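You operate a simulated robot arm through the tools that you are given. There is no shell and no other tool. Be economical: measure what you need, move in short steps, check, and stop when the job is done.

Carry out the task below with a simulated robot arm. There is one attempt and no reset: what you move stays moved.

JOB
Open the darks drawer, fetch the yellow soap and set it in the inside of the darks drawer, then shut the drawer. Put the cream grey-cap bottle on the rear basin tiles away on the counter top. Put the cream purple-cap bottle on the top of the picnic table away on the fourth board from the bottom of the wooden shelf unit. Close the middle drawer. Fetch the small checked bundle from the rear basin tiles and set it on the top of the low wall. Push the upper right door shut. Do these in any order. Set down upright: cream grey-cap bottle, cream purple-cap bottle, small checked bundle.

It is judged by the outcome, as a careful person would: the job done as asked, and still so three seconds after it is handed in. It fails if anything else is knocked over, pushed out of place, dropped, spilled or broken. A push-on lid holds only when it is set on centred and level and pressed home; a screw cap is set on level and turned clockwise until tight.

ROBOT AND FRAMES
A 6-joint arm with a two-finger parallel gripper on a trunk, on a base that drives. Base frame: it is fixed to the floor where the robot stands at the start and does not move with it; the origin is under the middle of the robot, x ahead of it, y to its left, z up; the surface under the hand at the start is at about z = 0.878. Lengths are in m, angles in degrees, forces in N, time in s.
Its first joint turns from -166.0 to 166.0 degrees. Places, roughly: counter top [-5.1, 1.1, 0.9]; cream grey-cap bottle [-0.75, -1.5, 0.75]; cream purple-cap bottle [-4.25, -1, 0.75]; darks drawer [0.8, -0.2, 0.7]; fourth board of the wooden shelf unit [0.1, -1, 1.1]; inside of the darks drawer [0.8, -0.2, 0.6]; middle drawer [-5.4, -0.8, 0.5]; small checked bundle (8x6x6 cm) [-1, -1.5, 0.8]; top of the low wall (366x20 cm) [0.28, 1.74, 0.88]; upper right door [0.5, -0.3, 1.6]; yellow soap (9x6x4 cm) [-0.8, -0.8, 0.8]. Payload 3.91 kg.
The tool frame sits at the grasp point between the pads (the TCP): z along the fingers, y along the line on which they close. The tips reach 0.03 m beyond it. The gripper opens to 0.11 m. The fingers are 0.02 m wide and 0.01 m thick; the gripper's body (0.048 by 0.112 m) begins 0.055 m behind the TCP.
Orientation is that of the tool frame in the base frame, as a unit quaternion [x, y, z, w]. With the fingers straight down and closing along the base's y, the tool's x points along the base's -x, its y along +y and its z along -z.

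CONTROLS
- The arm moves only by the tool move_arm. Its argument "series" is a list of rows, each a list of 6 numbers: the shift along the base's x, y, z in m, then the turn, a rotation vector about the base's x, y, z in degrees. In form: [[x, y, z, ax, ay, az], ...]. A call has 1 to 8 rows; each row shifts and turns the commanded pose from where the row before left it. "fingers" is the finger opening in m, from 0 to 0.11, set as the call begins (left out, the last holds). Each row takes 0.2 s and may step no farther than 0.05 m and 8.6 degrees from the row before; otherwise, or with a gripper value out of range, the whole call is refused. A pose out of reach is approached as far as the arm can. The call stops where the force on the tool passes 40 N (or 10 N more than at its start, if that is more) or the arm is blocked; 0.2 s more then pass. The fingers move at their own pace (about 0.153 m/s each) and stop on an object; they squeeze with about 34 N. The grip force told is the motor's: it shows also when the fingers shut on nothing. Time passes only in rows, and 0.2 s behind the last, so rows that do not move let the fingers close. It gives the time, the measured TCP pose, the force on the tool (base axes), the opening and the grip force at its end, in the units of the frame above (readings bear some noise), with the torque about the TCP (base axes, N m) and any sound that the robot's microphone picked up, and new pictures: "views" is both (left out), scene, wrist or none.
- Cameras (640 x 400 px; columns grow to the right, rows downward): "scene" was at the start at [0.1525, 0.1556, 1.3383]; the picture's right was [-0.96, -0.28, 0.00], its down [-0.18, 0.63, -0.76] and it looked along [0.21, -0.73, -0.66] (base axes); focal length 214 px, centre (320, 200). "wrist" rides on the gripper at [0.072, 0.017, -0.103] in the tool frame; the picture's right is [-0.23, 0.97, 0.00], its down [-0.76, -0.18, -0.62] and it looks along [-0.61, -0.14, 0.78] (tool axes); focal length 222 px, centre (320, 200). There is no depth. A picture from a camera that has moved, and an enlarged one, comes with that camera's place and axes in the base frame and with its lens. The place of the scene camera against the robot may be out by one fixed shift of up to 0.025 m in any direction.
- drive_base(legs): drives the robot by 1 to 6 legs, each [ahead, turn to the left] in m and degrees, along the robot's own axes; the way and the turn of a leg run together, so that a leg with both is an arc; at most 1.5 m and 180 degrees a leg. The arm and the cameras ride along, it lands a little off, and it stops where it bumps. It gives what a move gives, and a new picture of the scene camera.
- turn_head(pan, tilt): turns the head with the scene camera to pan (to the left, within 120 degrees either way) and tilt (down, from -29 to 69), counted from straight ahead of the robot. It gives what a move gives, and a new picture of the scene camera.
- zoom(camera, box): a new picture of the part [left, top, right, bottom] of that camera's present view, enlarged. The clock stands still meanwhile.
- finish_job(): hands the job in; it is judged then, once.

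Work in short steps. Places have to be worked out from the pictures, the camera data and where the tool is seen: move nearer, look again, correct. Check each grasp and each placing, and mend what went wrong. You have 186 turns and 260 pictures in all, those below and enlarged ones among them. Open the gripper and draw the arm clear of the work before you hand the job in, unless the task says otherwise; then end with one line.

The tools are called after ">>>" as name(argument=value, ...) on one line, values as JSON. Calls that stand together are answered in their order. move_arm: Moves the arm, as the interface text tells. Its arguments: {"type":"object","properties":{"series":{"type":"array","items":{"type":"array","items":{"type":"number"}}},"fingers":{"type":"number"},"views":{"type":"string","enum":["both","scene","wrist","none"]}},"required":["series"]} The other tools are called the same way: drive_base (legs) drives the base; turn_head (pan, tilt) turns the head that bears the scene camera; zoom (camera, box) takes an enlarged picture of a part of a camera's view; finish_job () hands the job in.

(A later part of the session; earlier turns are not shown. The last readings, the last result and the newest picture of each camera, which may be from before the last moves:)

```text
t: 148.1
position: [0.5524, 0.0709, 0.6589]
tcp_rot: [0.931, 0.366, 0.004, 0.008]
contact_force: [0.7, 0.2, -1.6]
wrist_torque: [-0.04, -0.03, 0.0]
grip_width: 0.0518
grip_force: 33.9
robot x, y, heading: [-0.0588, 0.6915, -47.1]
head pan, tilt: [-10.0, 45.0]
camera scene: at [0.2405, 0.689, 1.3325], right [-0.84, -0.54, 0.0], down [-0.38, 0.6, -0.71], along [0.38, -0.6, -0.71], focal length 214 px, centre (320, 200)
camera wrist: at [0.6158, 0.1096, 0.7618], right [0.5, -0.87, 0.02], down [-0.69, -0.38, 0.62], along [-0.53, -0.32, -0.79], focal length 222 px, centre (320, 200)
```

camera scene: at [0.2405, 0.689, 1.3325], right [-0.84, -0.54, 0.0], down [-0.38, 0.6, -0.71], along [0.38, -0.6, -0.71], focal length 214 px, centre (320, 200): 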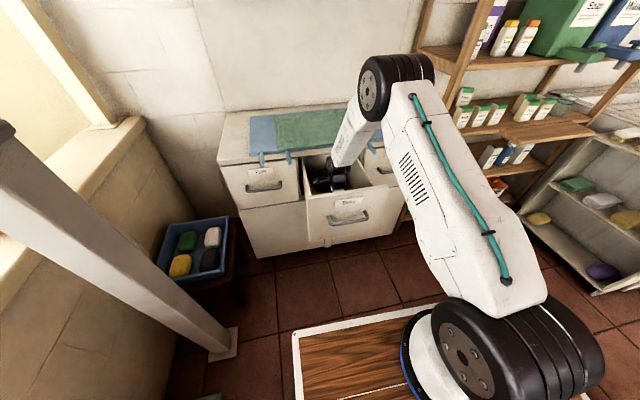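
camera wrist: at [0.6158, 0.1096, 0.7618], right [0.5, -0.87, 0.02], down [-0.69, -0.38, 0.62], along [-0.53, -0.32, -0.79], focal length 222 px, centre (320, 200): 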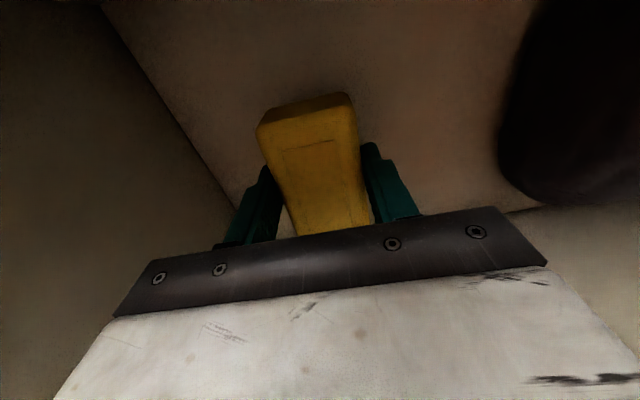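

No contact yet; keep lowering gently.

>>> move_arm(series=[[0, 0, -0.015, 0, 0, 0], [0, 0, -0.012, 0, 0, 0], [0, 0, -0.012, 0, 0, 0], [0, 0, -0.012, 0, 0, 0]], views="wrist")

```text
t: 149.1
position: [0.5555, 0.0675, 0.6151]
tcp_rot: [0.93, 0.366, 0.006, 0.012]
contact_force: [0.2, -0.5, 17.7]
wrist_torque: [0.49, 0.44, -0.02]
grip_width: 0.0519
grip_force: 34.1
robot x, y, heading: [-0.0643, 0.69, -47.3]
head pan, tilt: [-10.0, 45.0]
stopped in row 4: the force on the tool passed its limit at 57 N (the readings are from after the stop); the commanded pose is now the measured one
camera wrist: at [0.6189, 0.1074, 0.7182], right [0.5, -0.87, 0.03], down [-0.69, -0.38, 0.62], along [-0.52, -0.32, -0.79], focal length 222 px, centre (320, 200)
```

wrist: 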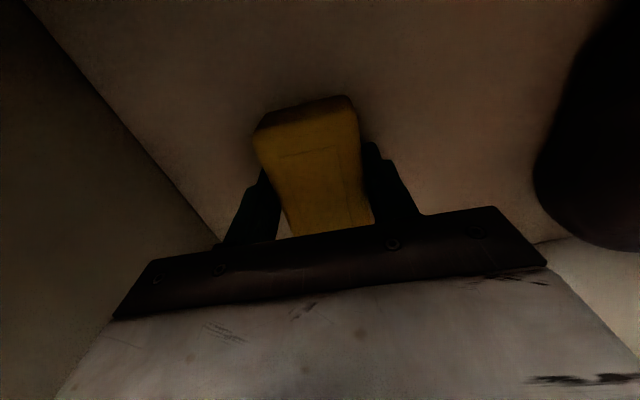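

Contact with the drawer floor. Open and rise.

>>> move_arm(fingers=0.085, series=[[0, 0, 0.0, 0, 0, 0], [0, 0, 0.0, 0, 0, 0], [0, 0, 0.04, 0, 0, 0], [0, 0, 0.045, 0, 0, 0], [0, 0, 0.045, 0, 0, 0], [0, 0, 0.045, 0, 0, 0], [0, 0, 0.045, 0, 0, 0], [0, 0, 0.045, 0, 0, 0]], views="none")

>>> move_arm(series=[[0, 0, 0.045, 0, 0, 0], [0, 0, 0.045, 0, 0, 0], [-0.01, 0.01, 0.045, 0, 0, 0], [-0.01, 0.01, 0.045, 0, 0, 0]], views="both")

```text
t: 150.9
position: [0.5528, 0.0706, 0.8818]
tcp_rot: [0.931, 0.366, 0.005, 0.012]
contact_force: [0.3, 0.1, -0.1]
wrist_torque: [0.04, -0.01, -0.01]
grip_width: 0.085
grip_force: 0.1
robot x, y, heading: [-0.0606, 0.694, -47.3]
head pan, tilt: [-10.0, 45.0]
```

```text
t: 151.9
position: [0.5364, 0.0913, 1.0576]
tcp_rot: [0.931, 0.366, 0.006, 0.012]
contact_force: [1.6, -0.3, -0.5]
wrist_torque: [0.01, 0.0, -0.01]
grip_width: 0.0851
grip_force: 0.1
robot x, y, heading: [-0.0606, 0.6917, -47.2]
head pan, tilt: [-10.0, 45.0]
camera scene: at [0.2409, 0.6885, 1.3324], right [-0.84, -0.54, 0.0], down [-0.38, 0.6, -0.71], along [0.38, -0.59, -0.71], focal length 214 px, centre (320, 200)
camera wrist: at [0.5993, 0.1313, 1.1601], right [0.5, -0.87, 0.02], down [-0.69, -0.38, 0.62], along [-0.53, -0.32, -0.79], focal length 222 px, centre (320, 200)
```

scene: 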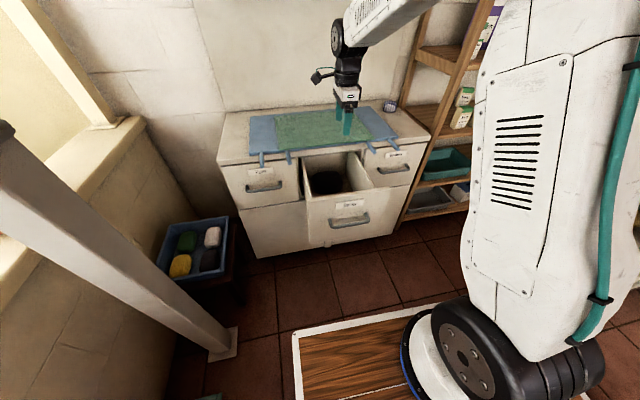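
wrist: 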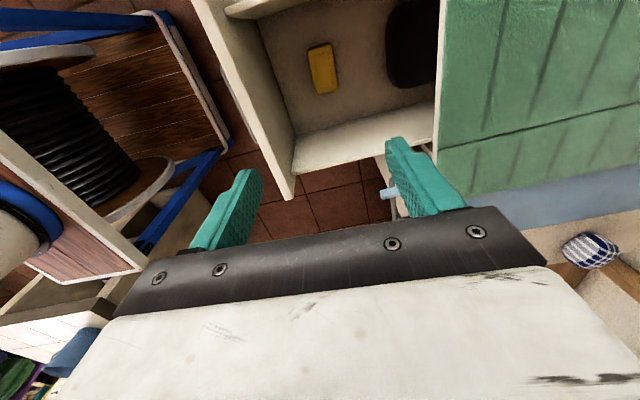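

Soap lies in the drawer. Back the base 0.17 m, pitch the tool forward with fingers closed, to push the drawer front above the handle.

>>> drive_base(legs=[[-0.2, 0]])

>>> move_arm(fingers=0, series=[[-0.007, 0.007, -0.02, -6.1, -5.7, 0], [-0.007, 0.007, -0.02, -6.1, -5.7, 0], [-0.007, 0.007, -0.02, -6.1, -5.7, 0], [-0.007, 0.007, -0.03, -6.1, -5.7, 0], [-0.007, 0.007, -0.03, -6.1, -5.7, 0], [-0.007, 0.007, -0.03, -6.1, -5.7, 0], [-0.007, 0.007, -0.03, -6.1, -5.7, 0]], views="both")

```text
t: 153.5
position: [0.3952, 0.2395, 1.057]
tcp_rot: [0.932, 0.363, 0.005, 0.012]
contact_force: [0.1, -1.1, -0.9]
wrist_torque: [-0.02, 0.0, 0.02]
grip_width: 0.085
grip_force: 0.1
robot x, y, heading: [-0.2026, 0.8422, -47.4]
head pan, tilt: [-10.0, 45.0]
camera scene: at [0.1028, 0.8375, 1.3324], right [-0.84, -0.54, 0.0], down [-0.38, 0.6, -0.71], along [0.38, -0.6, -0.71], focal length 214 px, centre (320, 200)
```

scene: 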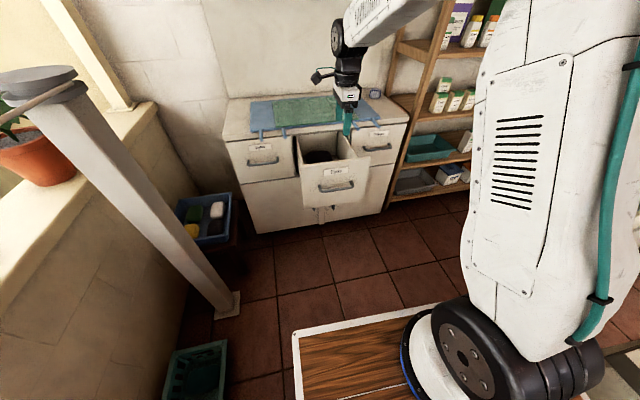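

```text
t: 155.1
position: [0.3861, 0.3058, 0.9482]
tcp_rot: [0.841, 0.359, 0.232, 0.332]
contact_force: [0.3, 0.4, 1.0]
wrist_torque: [0.01, 0.0, -0.02]
grip_width: 0.0001
grip_force: 34.0
out of reach, approached as far as the arm can: row 5, 6, 7
robot x, y, heading: [-0.2025, 0.8417, -47.6]
head pan, tilt: [-10.0, 45.0]
camera scene: at [0.1024, 0.8378, 1.3325], right [-0.84, -0.54, 0.0], down [-0.38, 0.6, -0.71], along [0.38, -0.6, -0.71], focal length 214 px, centre (320, 200)
camera wrist: at [0.3741, 0.3922, 1.04], right [0.29, -0.68, 0.67], down [-0.96, -0.24, 0.17], along [0.04, -0.69, -0.72], focal length 222 px, centre (320, 200)
```

scene: 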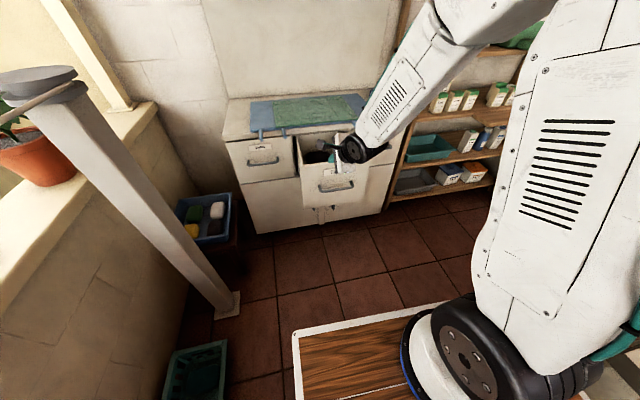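
wrist: 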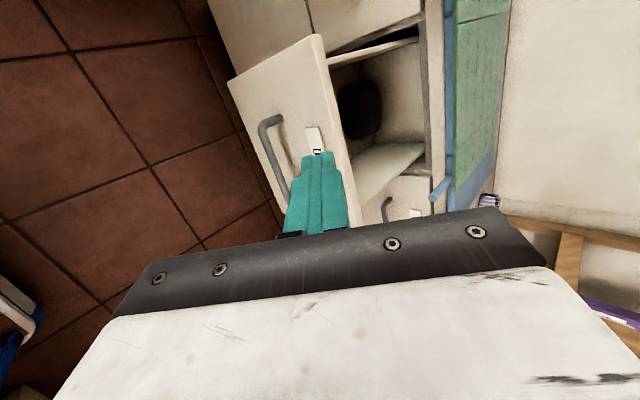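

Tool is pitched and in front of the drawer. Lower it to just above handle height.

>>> move_arm(series=[[0, 0, -0.03, 0, 0, 0], [0, 0, -0.03, 0, 0, 0], [0, 0, -0.03, 0, 0, 0], [0, 0, -0.03, 0, 0, 0], [0, 0, -0.03, 0, 0, 0], [0, 0, -0.025, 0, 0, 0]], views="both")

```text
t: 156.5
position: [0.3858, 0.3065, 0.7721]
tcp_rot: [0.842, 0.357, 0.232, 0.332]
contact_force: [0.2, -0.5, -0.9]
wrist_torque: [-0.03, 0.0, -0.02]
grip_width: 0.0
grip_force: 33.7
robot x, y, heading: [-0.2005, 0.8366, -47.5]
head pan, tilt: [-10.0, 45.0]
camera scene: at [0.1027, 0.8376, 1.3325], right [-0.84, -0.54, 0.0], down [-0.38, 0.6, -0.71], along [0.38, -0.6, -0.71], focal length 214 px, centre (320, 200)
camera wrist: at [0.3745, 0.3939, 0.8653], right [0.29, -0.68, 0.67], down [-0.96, -0.24, 0.17], along [0.04, -0.69, -0.72], focal length 222 px, centre (320, 200)
```

scene: 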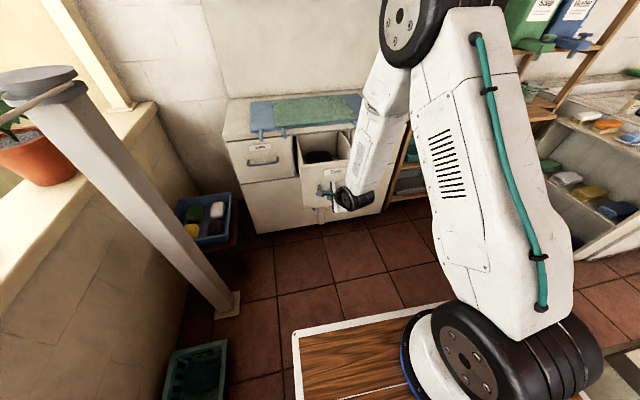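
wrist: 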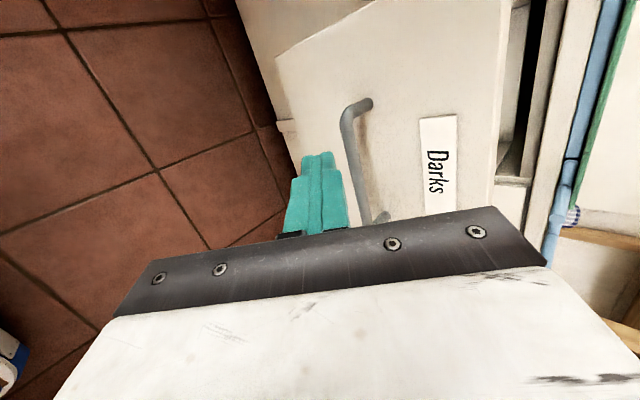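

Tips are above handle height. Push forward along the drawer's travel.

>>> move_arm(series=[[0.027, -0.0295, 0, 0, 0, 0], [0.027, -0.0295, 0, 0, 0, 0], [0.027, -0.0295, 0, 0, 0, 0], [0.0203, -0.0221, 0, 0, 0, 0], [0.0203, -0.0221, 0, 0, 0, 0], [0.0203, -0.0221, 0, 0, 0, 0], [0.0203, -0.0221, 0, 0, 0, 0], [0.0203, -0.0221, 0, 0, 0, 0]], views="both")

```text
t: 158.3
position: [0.5681, 0.1071, 0.7727]
tcp_rot: [0.841, 0.358, 0.232, 0.332]
contact_force: [0.6, 0.2, 0.2]
wrist_torque: [-0.03, 0.02, 0.01]
grip_width: 0.0
grip_force: 34.3
robot x, y, heading: [-0.2023, 0.8411, -47.5]
head pan, tilt: [-10.0, 45.0]
camera scene: at [0.1027, 0.8376, 1.3325], right [-0.84, -0.54, 0.0], down [-0.38, 0.6, -0.71], along [0.38, -0.6, -0.71], focal length 214 px, centre (320, 200)
camera wrist: at [0.5561, 0.1939, 0.865], right [0.29, -0.68, 0.67], down [-0.96, -0.24, 0.17], along [0.04, -0.69, -0.72], focal length 222 px, centre (320, 200)
```

scene: 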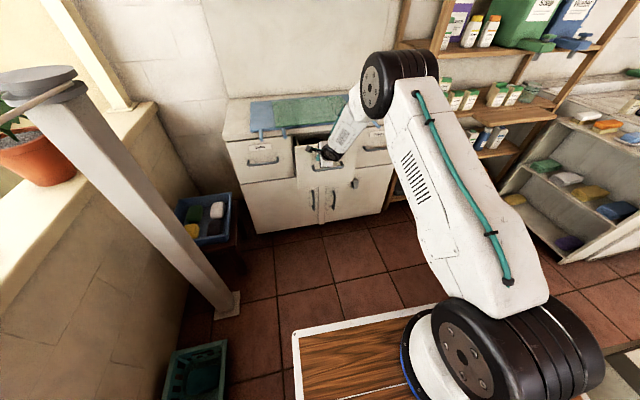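
wrist: 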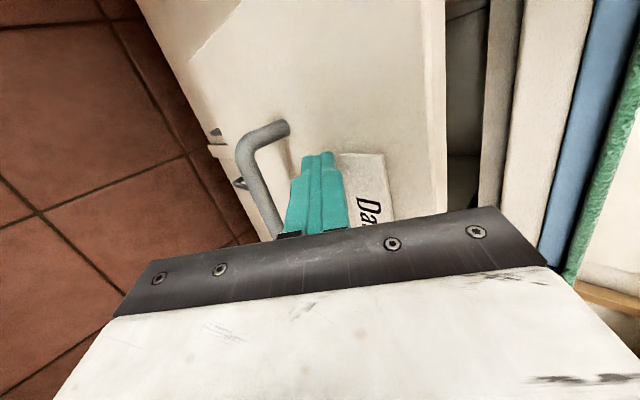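

Drawer is closing; continue until it seats.

>>> move_arm(series=[[0.0135, -0.0148, 0, 0, 0, 0], [0.0135, -0.0148, 0, 0, 0, 0], [0.0135, -0.0148, 0, 0, 0, 0], [0.0135, -0.0148, 0, 0, 0, 0], [0.0135, -0.0148, 0, 0, 0, 0], [0.0135, -0.0148, 0, 0, 0, 0], [0.0135, -0.0148, 0, 0, 0, 0]], views="both")

```text
t: 159.9
position: [0.6172, 0.0572, 0.7483]
tcp_rot: [0.84, 0.357, 0.232, 0.338]
contact_force: [0.4, -0.2, 1.0]
wrist_torque: [-0.02, -0.03, 0.02]
grip_width: 0.0
grip_force: 33.8
out of reach, approached as far as the arm can: row 4, 5, 6, 7
robot x, y, heading: [-0.1977, 0.844, -47.5]
head pan, tilt: [-10.0, 45.0]
camera scene: at [0.1028, 0.8375, 1.3324], right [-0.84, -0.54, 0.0], down [-0.38, 0.6, -0.71], along [0.38, -0.6, -0.71], focal length 214 px, centre (320, 200)
camera wrist: at [0.6044, 0.1441, 0.8394], right [0.29, -0.68, 0.68], down [-0.96, -0.23, 0.17], along [0.05, -0.7, -0.71], focal length 222 px, centre (320, 200)
```

scene: 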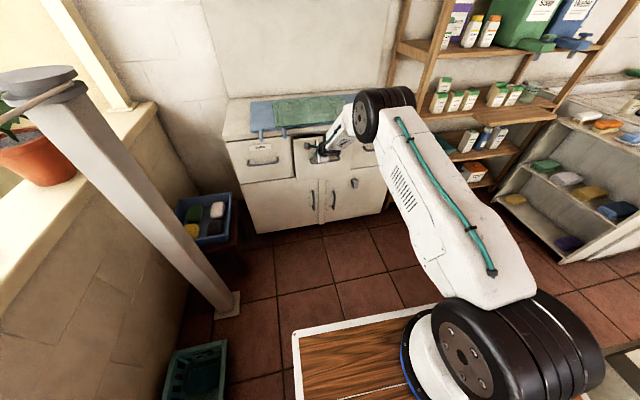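
wrist: 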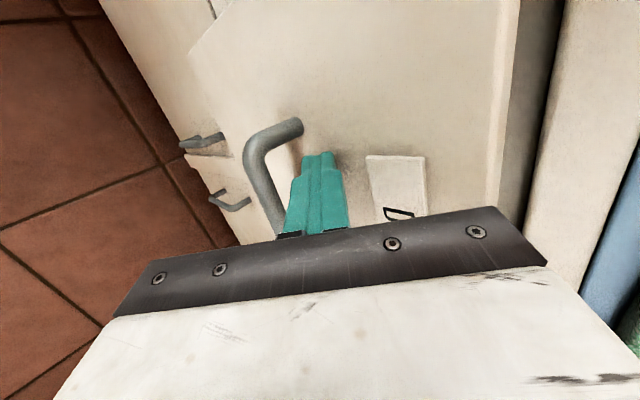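

Arm is at its reach; push the last centimetres with the base.

>>> drive_base(legs=[[0.06, 0]])

```text
t: 160.9
position: [0.6498, 0.0192, 0.7484]
tcp_rot: [0.84, 0.357, 0.232, 0.336]
contact_force: [-19.5, 19.4, 15.4]
wrist_torque: [-0.08, 0.0, -0.12]
grip_width: 0.0
grip_force: 34.3
robot x, y, heading: [-0.1668, 0.8043, -47.4]
head pan, tilt: [-10.0, 45.0]
stopped in leg 1: the force on the tool passed its limit at 86 N (the readings are from after the stop); the commanded pose is now the measured one
camera scene: at [0.1379, 0.7986, 1.3327], right [-0.85, -0.53, 0.0], down [-0.38, 0.6, -0.71], along [0.38, -0.6, -0.71], focal length 214 px, centre (320, 200)
```

scene: 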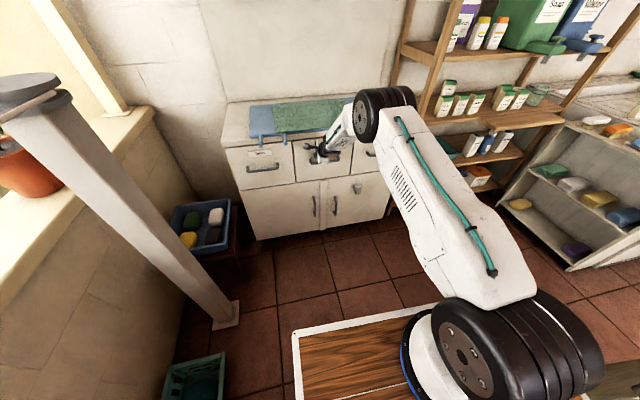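

Drawer hit its stop. Withdraw the hand and check.

>>> move_arm(series=[[-0.027, 0.0295, 0, 0, 0, 0], [-0.027, 0.0295, 0, 0, 0, 0], [-0.027, 0.0295, 0, 0, 0, 0], [-0.027, 0.0295, 0.02, 0, 0, 0], [0, 0, 0.045, 0, 0, 0], [0, 0, 0.045, 0, 0, 0], [0, 0, 0.045, 0, 0, 0], [0, 0, 0.045, 0, 0, 0]], views="none")

>>> move_arm(series=[[0, 0, 0.045, 0, 0, 0], [0, 0, 0.045, 0, 0, 0], [0, 0, 0.045, 0, 0, 0], [0, 0, 0.045, 0, 0, 0], [0, 0, 0.045, 0, 0, 0], [0, 0, 0.045, 0, 0, 0], [0, 0, 0.045, 0, 0, 0]], views="none")

>>> zoom(camera="scene", box=[200, 90, 440, 240])

```text
t: 162.7
position: [0.5452, 0.1334, 0.9491]
tcp_rot: [0.84, 0.358, 0.232, 0.334]
contact_force: [-0.1, 0.5, -0.2]
wrist_torque: [-0.03, -0.02, 0.0]
grip_width: 0.0006
grip_force: 33.5
robot x, y, heading: [-0.1656, 0.803, -47.7]
head pan, tilt: [-10.0, 45.0]
```

```text
t: 164.3
position: [0.519, 0.1717, 1.195]
tcp_rot: [0.84, 0.359, 0.233, 0.334]
contact_force: [1.0, -0.3, -0.7]
wrist_torque: [-0.02, -0.01, 0.01]
grip_width: 0.0002
grip_force: 33.9
out of reach, approached as far as the arm can: row 1, 2, 3, 4, 5
robot x, y, heading: [-0.1646, 0.8014, -47.5]
head pan, tilt: [-10.0, 45.0]
```

```text
2.67 times, centred on (320, 165) of scene
camera zoom: at [0.1395, 0.7971, 1.3324], right [-0.85, -0.53, 0.0], down [-0.38, 0.6, -0.71], along [0.38, -0.6, -0.71], focal length 572 px, centre (320, 293)
```

zoom: 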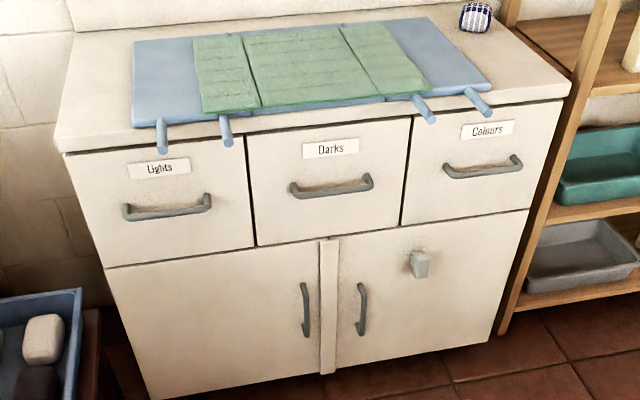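

Drawer is fully shut with the soap inside. Return the tool to pointing down, then back out and drive to the basin.

>>> move_arm(series=[[-0.005, 0.005, 0.018, 4.24, 6.78, 0], [-0.005, 0.005, 0.018, 4.24, 6.78, 0], [-0.005, 0.005, 0.018, 4.24, 6.78, 0], [-0.005, 0.005, 0.018, 4.24, 6.78, 0], [-0.005, 0.005, 0.018, 4.24, 6.78, 0], [-0.005, 0.005, 0.018, 4.24, 6.78, 0]], views="none")

>>> drive_base(legs=[[-0.82, 0], [0, -89], [1.4, 0]])

```text
t: 165.7
position: [0.4905, 0.1999, 1.3013]
tcp_rot: [0.92, 0.391, -0.002, 0.002]
contact_force: [-0.3, 1.3, 0.2]
wrist_torque: [-0.02, -0.03, 0.01]
grip_width: 0.0
grip_force: 34.0
robot x, y, heading: [-0.1677, 0.8018, -47.8]
head pan, tilt: [-10.0, 45.0]
```

```text
t: 180.6
position: [-2.3142, -0.2367, 1.3004]
tcp_rot: [0.935, -0.354, -0.002, 0.001]
contact_force: [-0.2, 0.0, 0.1]
wrist_torque: [-0.01, -0.01, -0.01]
grip_width: 0.0
grip_force: 33.8
robot x, y, heading: [-1.736, 0.4449, -135.6]
head pan, tilt: [-10.0, 45.0]
camera scene: at [-1.7348, 0.1406, 1.3324], right [-0.57, 0.82, 0.0], down [0.58, 0.4, -0.71], along [-0.58, -0.4, -0.71], focal length 214 px, centre (320, 200)
```

scene: 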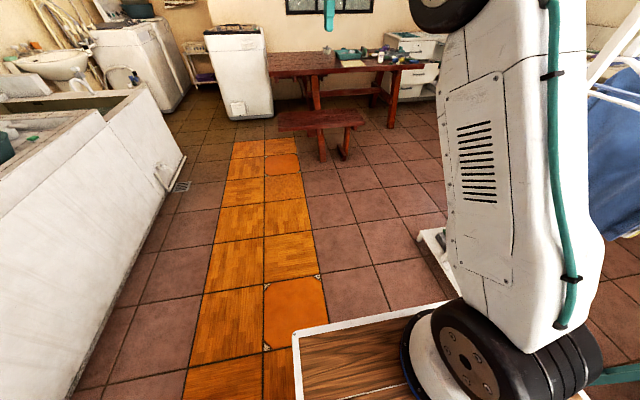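

Good. Turn and approach the basin.

>>> drive_base(legs=[[0, 44.5], [0.88, 0], [0, 44.5], [0.22, 0]])

>>> turn_head(pan=0, tilt=50)

```text
t: 190.6
position: [-0.8726, -1.1173, 1.3]
tcp_rot: [0.906, 0.423, -0.001, 0.003]
contact_force: [0.0, 0.1, -0.1]
wrist_torque: [0.01, -0.02, -0.03]
grip_width: 0.0
grip_force: 33.8
robot x, y, heading: [-1.5715, -0.5623, -43.7]
head pan, tilt: [-10.0, 45.0]
camera scene: at [-1.2646, -0.5458, 1.3324], right [-0.81, -0.59, 0.0], down [-0.42, 0.57, -0.71], along [0.42, -0.57, -0.71], focal length 214 px, centre (320, 200)
```

scene: 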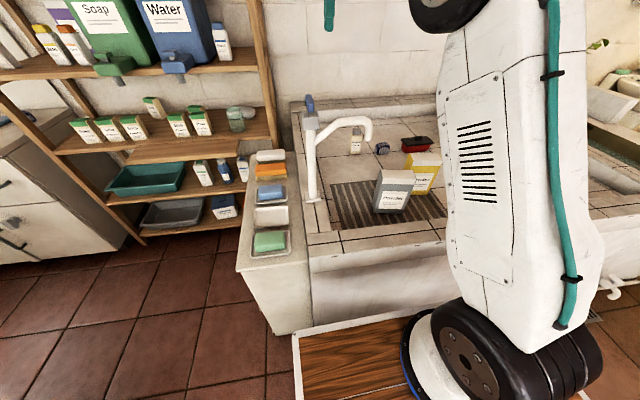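

```text
t: 191.3
position: [-0.8715, -1.117, 1.3007]
tcp_rot: [0.906, 0.423, 0.0, 0.002]
contact_force: [-0.4, -0.1, 0.5]
wrist_torque: [-0.01, -0.04, -0.01]
grip_width: 0.0002
grip_force: 34.2
robot x, y, heading: [-1.5667, -0.5615, -43.5]
head pan, tilt: [0.0, 50.0]
camera scene: at [-1.2572, -0.5335, 1.3255], right [-0.69, -0.72, 0.0], down [-0.55, 0.53, -0.64], along [0.46, -0.44, -0.77], focal length 214 px, centre (320, 200)
```

scene: 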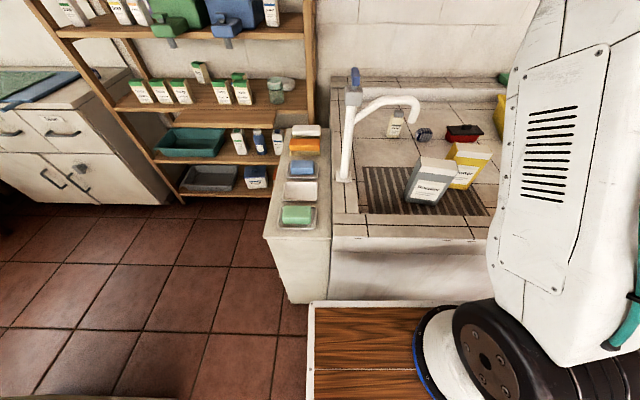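

Bottle triangulated at ≈(-0.86,-1.39), bundle ≈(-0.97,-1.46), both behind the tap. Move a little closer and bring the hand over the bottle.

>>> drive_base(legs=[[0.1, 0]])

>>> move_arm(fingers=0.09, series=[[0.0, -0.025, -0.03, 0, 0, -2], [-0.0, -0.025, -0.03, 0, 0, -2], [-0.01, -0.025, -0.03, 0, 0, -2], [-0.01, -0.02, -0.03, 0, 0, -1], [-0.01, -0.02, -0.02, 0, 0, 0]], views="both")

```text
t: 192.4
position: [-0.7974, -1.1876, 1.3002]
tcp_rot: [0.906, 0.423, 0.0, 0.002]
contact_force: [-0.8, -0.2, -0.6]
wrist_torque: [-0.01, -0.02, 0.01]
grip_width: 0.0001
grip_force: 34.0
robot x, y, heading: [-1.4932, -0.6321, -43.9]
head pan, tilt: [0.0, 50.0]
camera scene: at [-1.1833, -0.6037, 1.3255], right [-0.69, -0.72, 0.0], down [-0.55, 0.53, -0.64], along [0.47, -0.44, -0.77], focal length 214 px, centre (320, 200)
```

scene: 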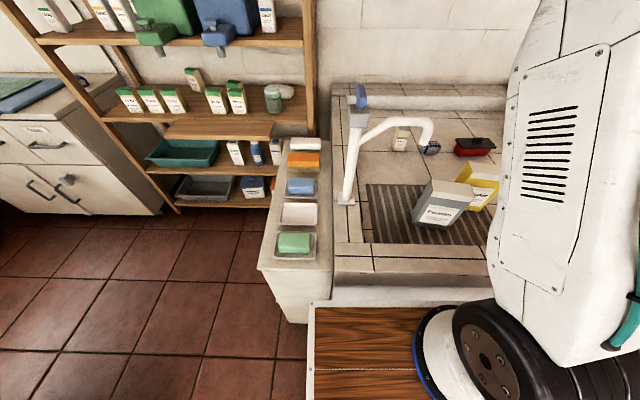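

```text
t: 193.6
position: [-0.8288, -1.3051, 1.1607]
tcp_rot: [0.93, 0.368, 0.0, 0.003]
contact_force: [0.0, 1.4, 0.4]
wrist_torque: [-0.05, 0.01, 0.0]
grip_width: 0.0901
grip_force: 0.0
robot x, y, heading: [-1.4938, -0.6311, -43.6]
head pan, tilt: [0.0, 50.0]
camera scene: at [-1.1834, -0.6034, 1.3255], right [-0.69, -0.72, 0.0], down [-0.55, 0.53, -0.64], along [0.47, -0.44, -0.77], focal length 214 px, centre (320, 200)
camera wrist: at [-0.7649, -1.2661, 1.2633], right [0.5, -0.87, 0.0], down [-0.68, -0.39, 0.62], along [-0.54, -0.32, -0.78], focal length 222 px, centre (320, 200)
```

scene: 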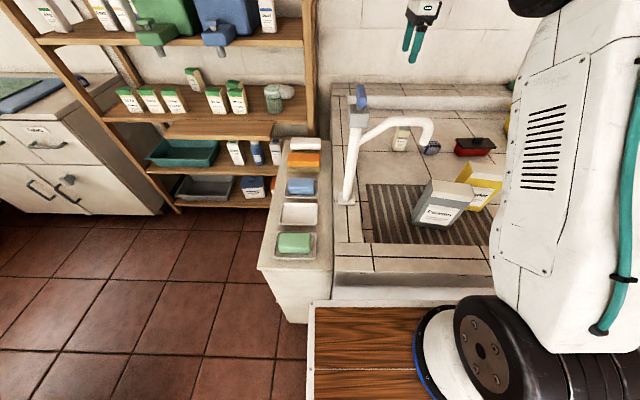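
wrist: 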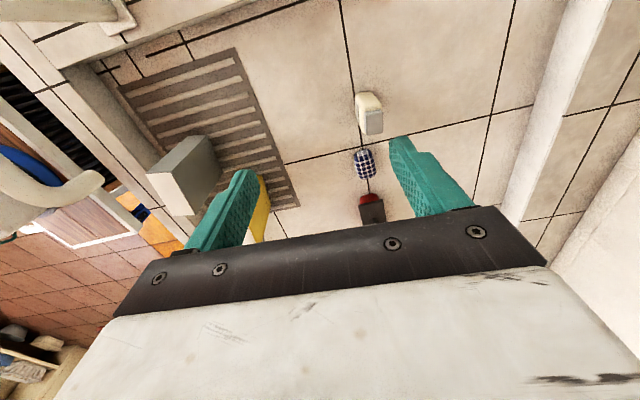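

Refine: bottle about (-0.827,-1.42), top ≈0.86. Move over it at z≈1.0 and look.

>>> move_arm(series=[[0.0, -0.036, -0.025, 0, 0, 0], [0.0, -0.036, -0.025, 0, 0, 0], [0.0, -0.036, -0.025, 0, 0, 0], [0, 0, -0.04, 0, 0, 0], [0, 0, -0.04, 0, 0, 0]], views="both")

```text
t: 194.8
position: [-0.8261, -1.4103, 1.0022]
tcp_rot: [0.93, 0.368, 0.0, 0.002]
contact_force: [-0.5, 0.4, 0.3]
wrist_torque: [-0.03, 0.01, 0.03]
grip_width: 0.09
grip_force: 0.1
robot x, y, heading: [-1.4956, -0.6325, -43.6]
head pan, tilt: [0.0, 50.0]
camera scene: at [-1.1835, -0.6036, 1.3256], right [-0.69, -0.72, 0.0], down [-0.55, 0.53, -0.64], along [0.47, -0.44, -0.77], focal length 214 px, centre (320, 200)
camera wrist: at [-0.7629, -1.3726, 1.1055], right [0.5, -0.87, 0.01], down [-0.68, -0.39, 0.62], along [-0.54, -0.32, -0.78], focal length 222 px, centre (320, 200)
```

scene: 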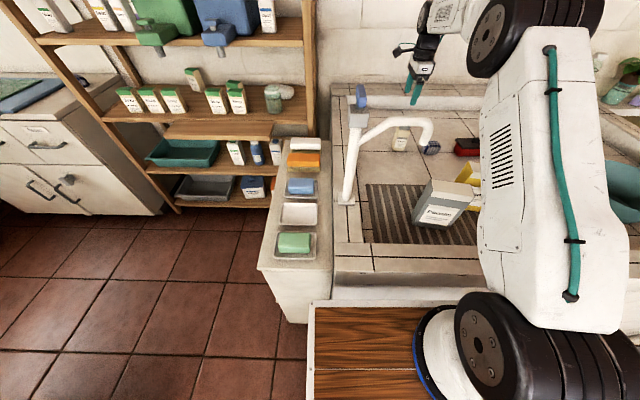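
wrist: 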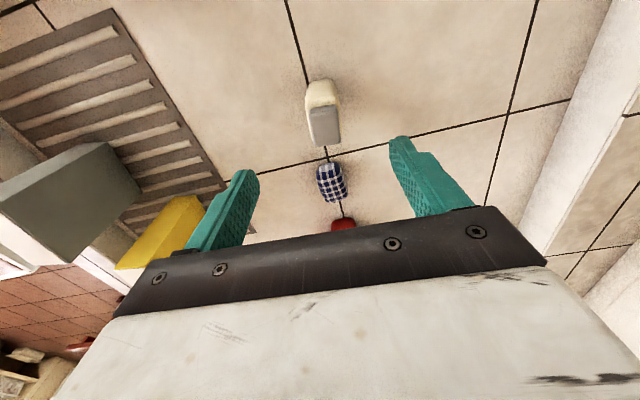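

Bottle under the hand: centre ≈(-0.832,-1.419), cap top ≈0.875. Descend to z≈0.85.

>>> move_arm(series=[[-0.003, -0.004, -0.04, 0, 0, 0], [-0.003, -0.005, -0.04, 0, 0, 0], [0, 0, -0.04, 0, 0, 0], [0, 0, -0.03, 0, 0, 0]], views="both")

```text
t: 195.8
position: [-0.8332, -1.4205, 0.8571]
tcp_rot: [0.93, 0.368, 0.0, 0.002]
contact_force: [0.4, -0.3, 1.2]
wrist_torque: [-0.03, -0.02, 0.0]
grip_width: 0.0899
grip_force: 0.1
robot x, y, heading: [-1.4949, -0.6336, -43.6]
head pan, tilt: [0.0, 50.0]
camera scene: at [-1.1835, -0.6035, 1.3256], right [-0.69, -0.72, 0.0], down [-0.55, 0.53, -0.64], along [0.47, -0.44, -0.77], focal length 214 px, centre (320, 200)
camera wrist: at [-0.7691, -1.3819, 0.9607], right [0.5, -0.87, 0.0], down [-0.68, -0.39, 0.62], along [-0.54, -0.32, -0.78], focal length 222 px, centre (320, 200)
```

scene: 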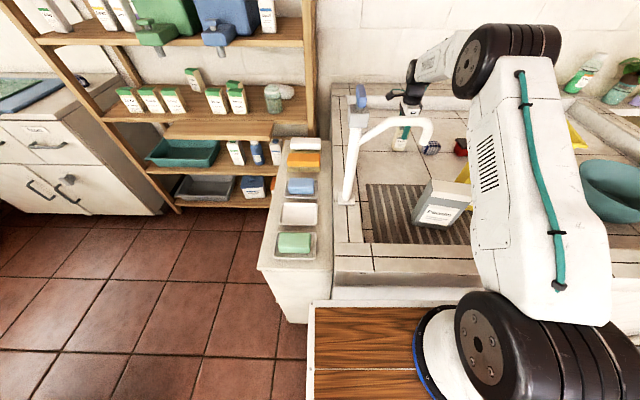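
wrist: 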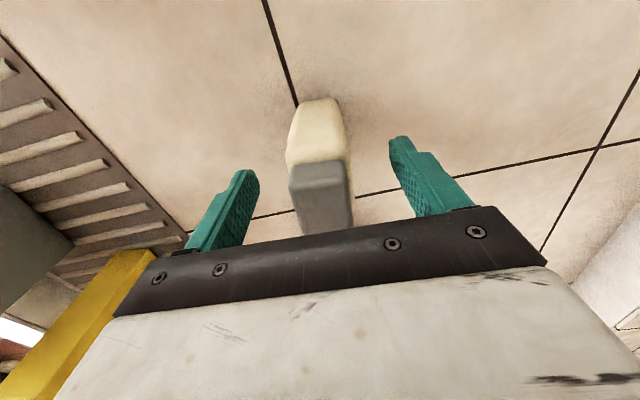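

Centred. Lower 2.5 cm more and grip.

>>> move_arm(series=[[0, 0, -0.013, 0, 0, 0], [0, 0, -0.012, 0, 0, 0]], views="wrist")

>>> move_arm(fingers=0, series=[[0, 0, 0, 0, 0, 0], [0, 0, 0, 0, 0, 0], [0, 0, 0, 0, 0, 0]], views="wrist")

```text
t: 196.4
position: [-0.8341, -1.4194, 0.8325]
tcp_rot: [0.93, 0.368, 0.0, 0.002]
contact_force: [0.6, -0.6, 0.2]
wrist_torque: [-0.02, 0.0, 0.0]
grip_width: 0.0903
grip_force: 0.0
robot x, y, heading: [-1.4916, -0.6313, -43.6]
head pan, tilt: [0.0, 50.0]
camera wrist: at [-0.7695, -1.3819, 0.9351], right [0.5, -0.87, 0.0], down [-0.68, -0.39, 0.62], along [-0.54, -0.32, -0.78], focal length 222 px, centre (320, 200)
```

wrist: 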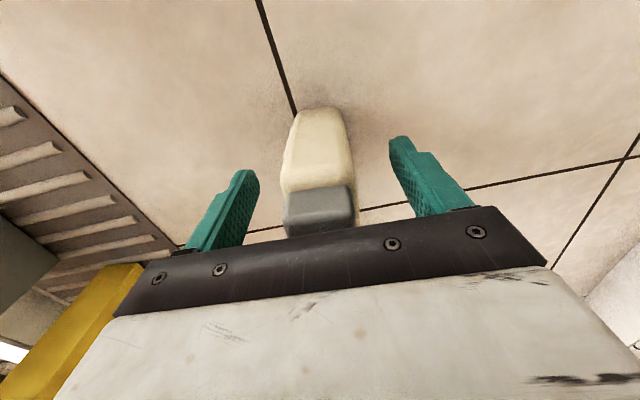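

```text
t: 197.2
position: [-0.8325, -1.4201, 0.8333]
tcp_rot: [0.93, 0.368, 0.0, 0.001]
contact_force: [0.7, 0.2, -0.4]
wrist_torque: [-0.05, 0.0, -0.01]
grip_width: 0.0399
grip_force: 33.8
robot x, y, heading: [-1.4973, -0.6316, -43.4]
head pan, tilt: [0.0, 50.0]
camera wrist: at [-0.7694, -1.3821, 0.9353], right [0.5, -0.87, 0.0], down [-0.68, -0.39, 0.62], along [-0.54, -0.32, -0.78], focal length 222 px, centre (320, 200)
```

wrist: 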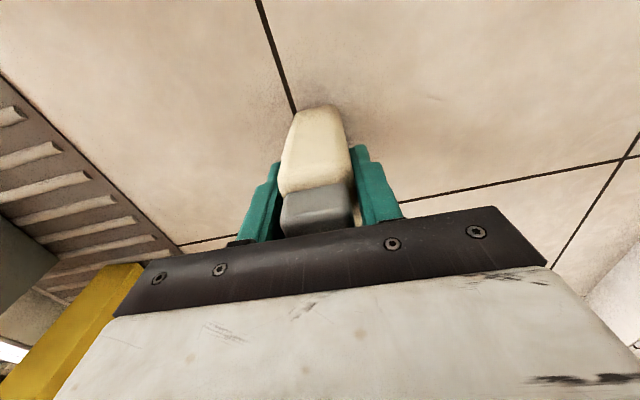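

Gripped at 4 cm. Lift straight up and check that the whole bottle comes along.

>>> move_arm(series=[[0, 0, 0.03, 0, 0, 0], [0, 0, 0.045, 0, 0, 0], [0, 0, 0.045, 0, 0, 0], [0, 0, 0.045, 0, 0, 0], [0, 0, 0.045, 0, 0, 0], [0, 0, 0.045, 0, 0, 0], [0, 0, 0.04, 0, 0, 0]], views="both")

```text
t: 198.8
position: [-0.8354, -1.4211, 1.1261]
tcp_rot: [0.93, 0.369, 0.0, 0.001]
contact_force: [0.9, -0.4, -2.0]
wrist_torque: [0.02, 0.0, 0.0]
grip_width: 0.0397
grip_force: 33.6
robot x, y, heading: [-1.4948, -0.6325, -43.6]
head pan, tilt: [0.0, 50.0]
camera scene: at [-1.1831, -0.604, 1.3255], right [-0.69, -0.72, 0.0], down [-0.55, 0.53, -0.64], along [0.47, -0.44, -0.77], focal length 214 px, centre (320, 200)
camera wrist: at [-0.772, -1.3835, 1.2281], right [0.5, -0.87, 0.0], down [-0.68, -0.39, 0.62], along [-0.54, -0.31, -0.78], focal length 222 px, centre (320, 200)
```

scene: 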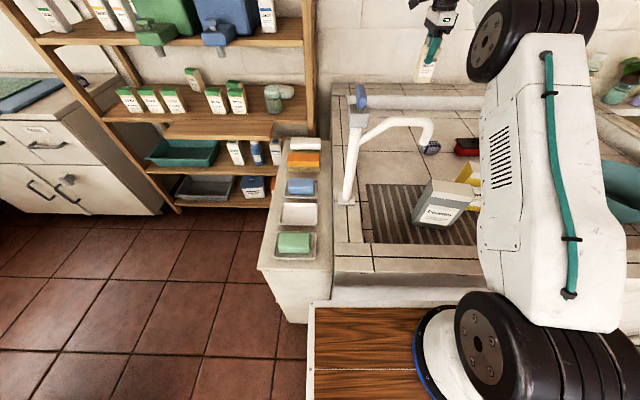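
wrist: 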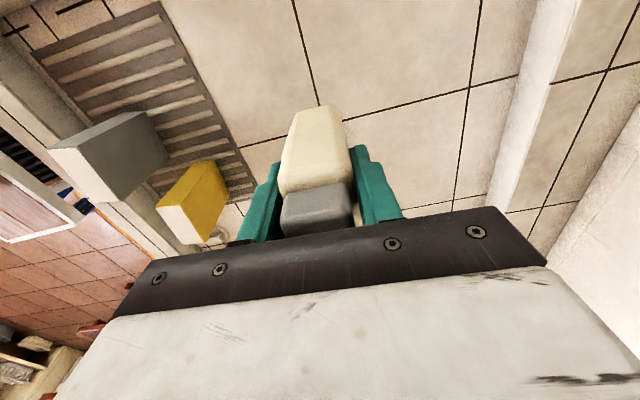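

Bottle is held upright. Raise and retract to clear the tap, then back away and drive to the far counter.

>>> move_arm(series=[[-0.0, 0.0, 0.04, 0, 0, 0], [-0.015, 0.015, 0.04, 0, 0, 0], [-0.025, 0.024, 0.035, 0, 0, 0], [-0.025, 0.024, 0.035, 0, 0, 0], [-0.025, 0.024, 0.03, 0, 0, 0], [-0.02, 0.02, 0.03, 0, 0, 0]], views="none")

>>> drive_base(legs=[[-0.52, 0], [0, -45], [0, -45], [0.95, 0]])

```text
t: 200.2
position: [-0.943, -1.3088, 1.3371]
tcp_rot: [0.93, 0.368, 0.0, 0.001]
contact_force: [0.7, -0.3, -3.4]
wrist_torque: [0.05, 0.05, -0.01]
grip_width: 0.0398
grip_force: 33.8
robot x, y, heading: [-1.4972, -0.6337, -43.8]
head pan, tilt: [0.0, 50.0]
```

```text
t: 211.9
position: [-3.1528, -1.5661, 1.3375]
tcp_rot: [0.925, -0.379, -0.002, 0.001]
contact_force: [-0.1, -0.2, -2.5]
wrist_torque: [-0.02, -0.06, -0.03]
grip_width: 0.0399
grip_force: 33.9
robot x, y, heading: [-2.4954, -0.9896, -131.4]
head pan, tilt: [0.0, 50.0]
camera scene: at [-2.4589, -1.2998, 1.3255], right [-0.75, 0.66, 0.0], down [0.51, 0.57, -0.64], along [-0.43, -0.48, -0.77], focal length 214 px, centre (320, 200)
```

scene: 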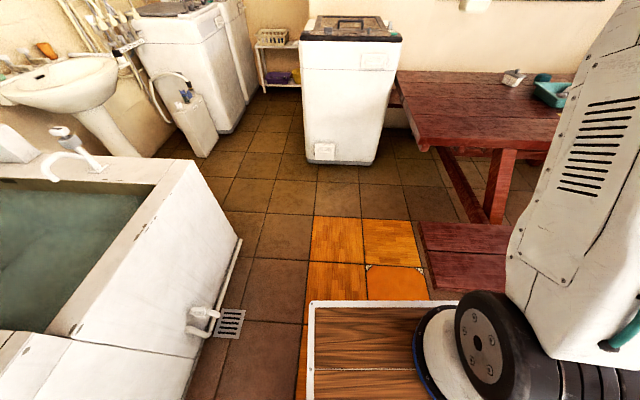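

Clear. Turn to face the far counter and drive along the aisle between the bench and the white rack.

>>> drive_base(legs=[[0, -48], [0, -47.6], [1.4, 0]])

>>> turn_head(pan=30, tilt=30)

```text
t: 223.0
position: [-3.9272, 0.7113, 1.337]
tcp_rot: [-0.338, 0.941, 0.002, 0.0]
contact_force: [0.0, -0.4, -2.6]
wrist_torque: [-0.02, 0.01, -0.01]
grip_width: 0.0397
grip_force: 33.9
robot x, y, heading: [-3.4209, 0.0058, 132.9]
head pan, tilt: [0.0, 50.0]
camera scene: at [-3.7358, -0.004, 1.3255], right [0.74, 0.68, 0.0], down [0.52, -0.56, -0.64], along [-0.44, 0.47, -0.77], focal length 214 px, centre (320, 200)
```

scene: 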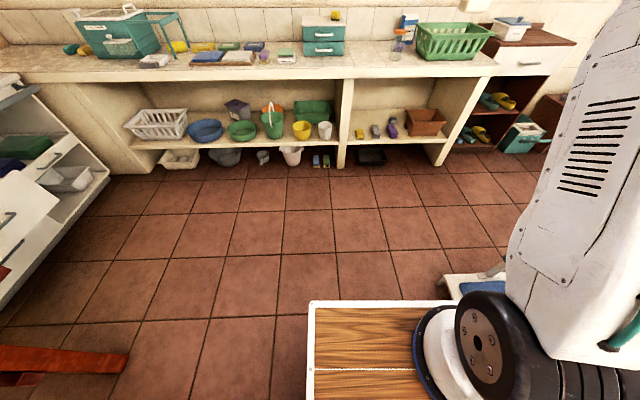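

```text
t: 223.9
position: [-3.9269, 0.7116, 1.3368]
tcp_rot: [-0.338, 0.941, 0.002, 0.0]
contact_force: [-0.1, 0.0, -1.9]
wrist_torque: [-0.02, 0.02, -0.02]
grip_width: 0.0398
grip_force: 34.0
robot x, y, heading: [-3.423, 0.0022, 132.9]
head pan, tilt: [30.0, 30.0]
camera scene: at [-3.7699, -0.0336, 1.355], right [0.3, 0.95, 0.0], down [0.48, -0.15, -0.87], along [-0.83, 0.26, -0.5], focal length 214 px, centre (320, 200)
```

scene: 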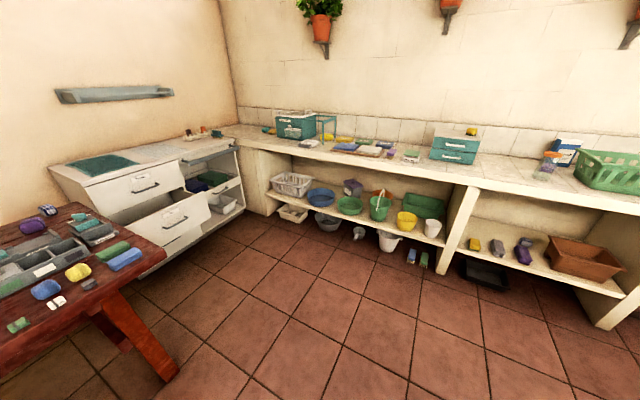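

A free spot on the counter front is around (-4.49,1.08), between the teal drawer box and the orange-capped bottle. Drive closer.

>>> drive_base(legs=[[0.65, 0]])

>>> turn_head(pan=0, tilt=40)

```text
t: 227.6
position: [-4.368, 1.195, 1.338]
tcp_rot: [-0.336, 0.942, 0.003, 0.0]
contact_force: [-0.8, 1.2, -2.5]
wrist_torque: [-0.02, 0.02, 0.03]
grip_width: 0.0397
grip_force: 33.6
robot x, y, heading: [-3.8654, 0.4833, 132.2]
head pan, tilt: [30.0, 30.0]
camera scene: at [-4.2132, 0.4497, 1.355], right [0.3, 0.95, 0.0], down [0.48, -0.15, -0.87], along [-0.83, 0.26, -0.5], focal length 214 px, centre (320, 200)
```

scene: 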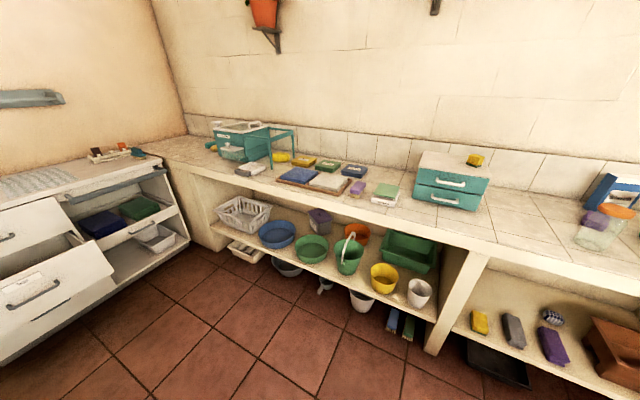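

```text
t: 228.5
position: [-4.3661, 1.1951, 1.3384]
tcp_rot: [-0.336, 0.942, 0.002, 0.0]
contact_force: [0.7, 0.9, -2.6]
wrist_torque: [-0.01, 0.04, -0.01]
grip_width: 0.0399
grip_force: 34.5
robot x, y, heading: [-3.8682, 0.4822, 132.4]
head pan, tilt: [0.0, 40.0]
camera scene: at [-4.1844, 0.4851, 1.3397], right [0.74, 0.68, 0.0], down [0.43, -0.47, -0.77], along [-0.52, 0.56, -0.64], focal length 214 px, centre (320, 200)
```

scene: 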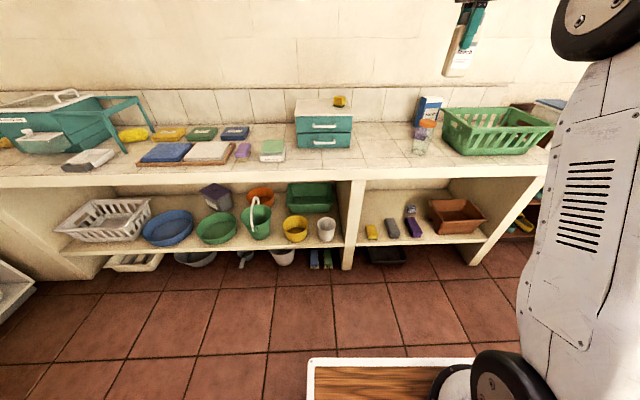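

Take a wrist view after shifting left to judge where the counter edge lies under the hand.

>>> move_arm(series=[[-0.027, -0.025, 0, 0, 0, 0], [-0.027, -0.025, -0.01, 0, 0, 0], [-0.027, -0.025, -0.02, 0, 0, 0], [-0.027, -0.025, -0.03, 0, 0, 0]], views="both")

```text
t: 229.5
position: [-4.4754, 1.0948, 1.2793]
tcp_rot: [-0.337, 0.941, 0.002, 0.0]
contact_force: [1.1, 0.9, -2.2]
wrist_torque: [0.0, 0.06, -0.01]
grip_width: 0.0397
grip_force: 34.4
robot x, y, heading: [-3.8643, 0.4817, 132.7]
head pan, tilt: [0.0, 40.0]
camera scene: at [-4.1841, 0.4853, 1.3398], right [0.74, 0.68, 0.0], down [0.43, -0.47, -0.77], along [-0.52, 0.56, -0.64], focal length 214 px, centre (320, 200)
camera wrist: at [-4.5416, 1.0615, 1.3822], right [-0.44, 0.9, 0.0], down [0.7, 0.34, 0.62], along [0.56, 0.28, -0.78], focal length 222 px, centre (320, 200)
```

scene: 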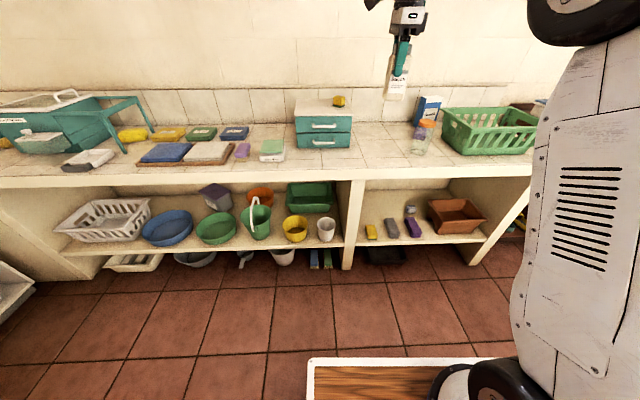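
wrist: 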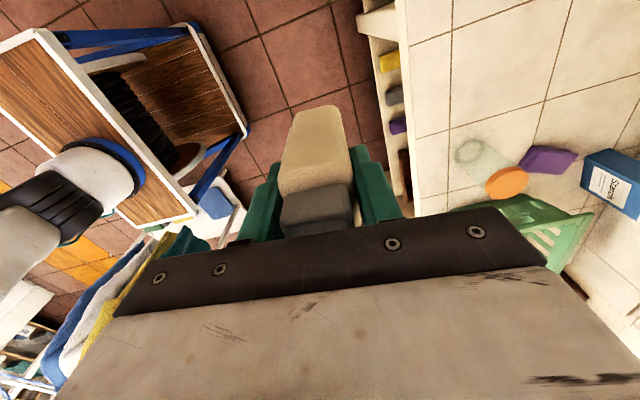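

Counter edge is at e2≈4.0, so I need 0.26 m more. Drive forward and shift right a bit.

>>> drive_base(legs=[[0.27, 0]])

>>> move_arm(series=[[0.027, 0.025, -0.03, 0, 0, 0], [0.027, 0.025, -0.03, 0, 0, 0], [0, 0, -0.04, 0, 0, 0], [0, 0, -0.04, 0, 0, 0]], views="both")

```text
t: 231.4
position: [-4.6618, 1.296, 1.2796]
tcp_rot: [-0.337, 0.941, 0.002, 0.0]
contact_force: [0.0, 0.8, -1.8]
wrist_torque: [-0.03, 0.06, -0.04]
grip_width: 0.0399
grip_force: 34.4
robot x, y, heading: [-4.0558, 0.6876, 132.6]
head pan, tilt: [0.0, 40.0]
camera scene: at [-4.3705, 0.6872, 1.3397], right [0.74, 0.68, 0.0], down [0.44, -0.47, -0.77], along [-0.52, 0.56, -0.64], focal length 214 px, centre (320, 200)
```

scene: 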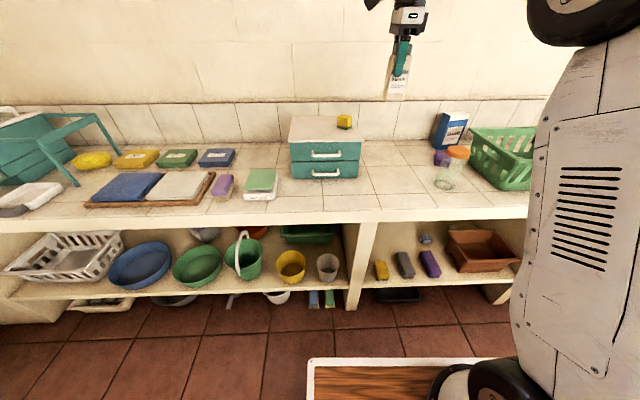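

```text
t: 232.4
position: [-4.6083, 1.3482, 1.1383]
tcp_rot: [-0.337, 0.942, 0.003, 0.0]
contact_force: [0.6, -0.5, -1.6]
wrist_torque: [0.0, 0.09, -0.03]
grip_width: 0.0397
grip_force: 34.0
robot x, y, heading: [-4.0486, 0.6841, 132.9]
head pan, tilt: [0.0, 40.0]
camera scene: at [-4.3703, 0.687, 1.3397], right [0.74, 0.68, 0.0], down [0.44, -0.47, -0.77], along [-0.52, 0.56, -0.64], focal length 214 px, centre (320, 200)
camera wrist: at [-4.6744, 1.3133, 1.2418], right [-0.44, 0.9, 0.0], down [0.7, 0.34, 0.62], along [0.56, 0.28, -0.78], focal length 222 px, centre (320, 200)
```

scene: 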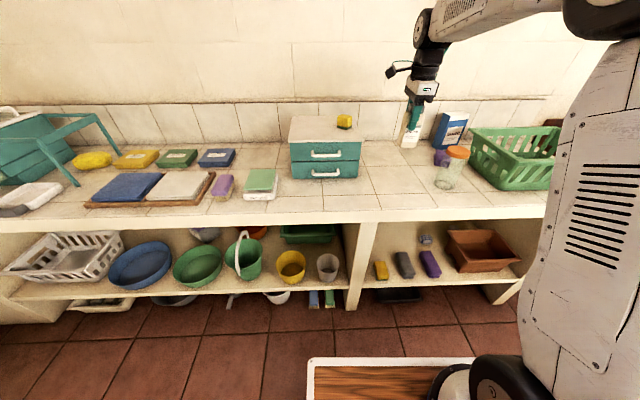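
wrist: 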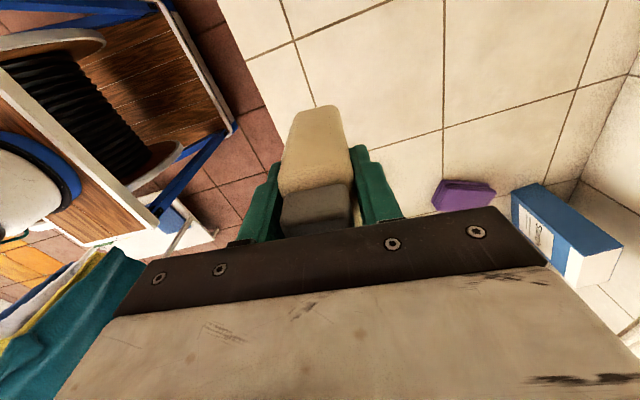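

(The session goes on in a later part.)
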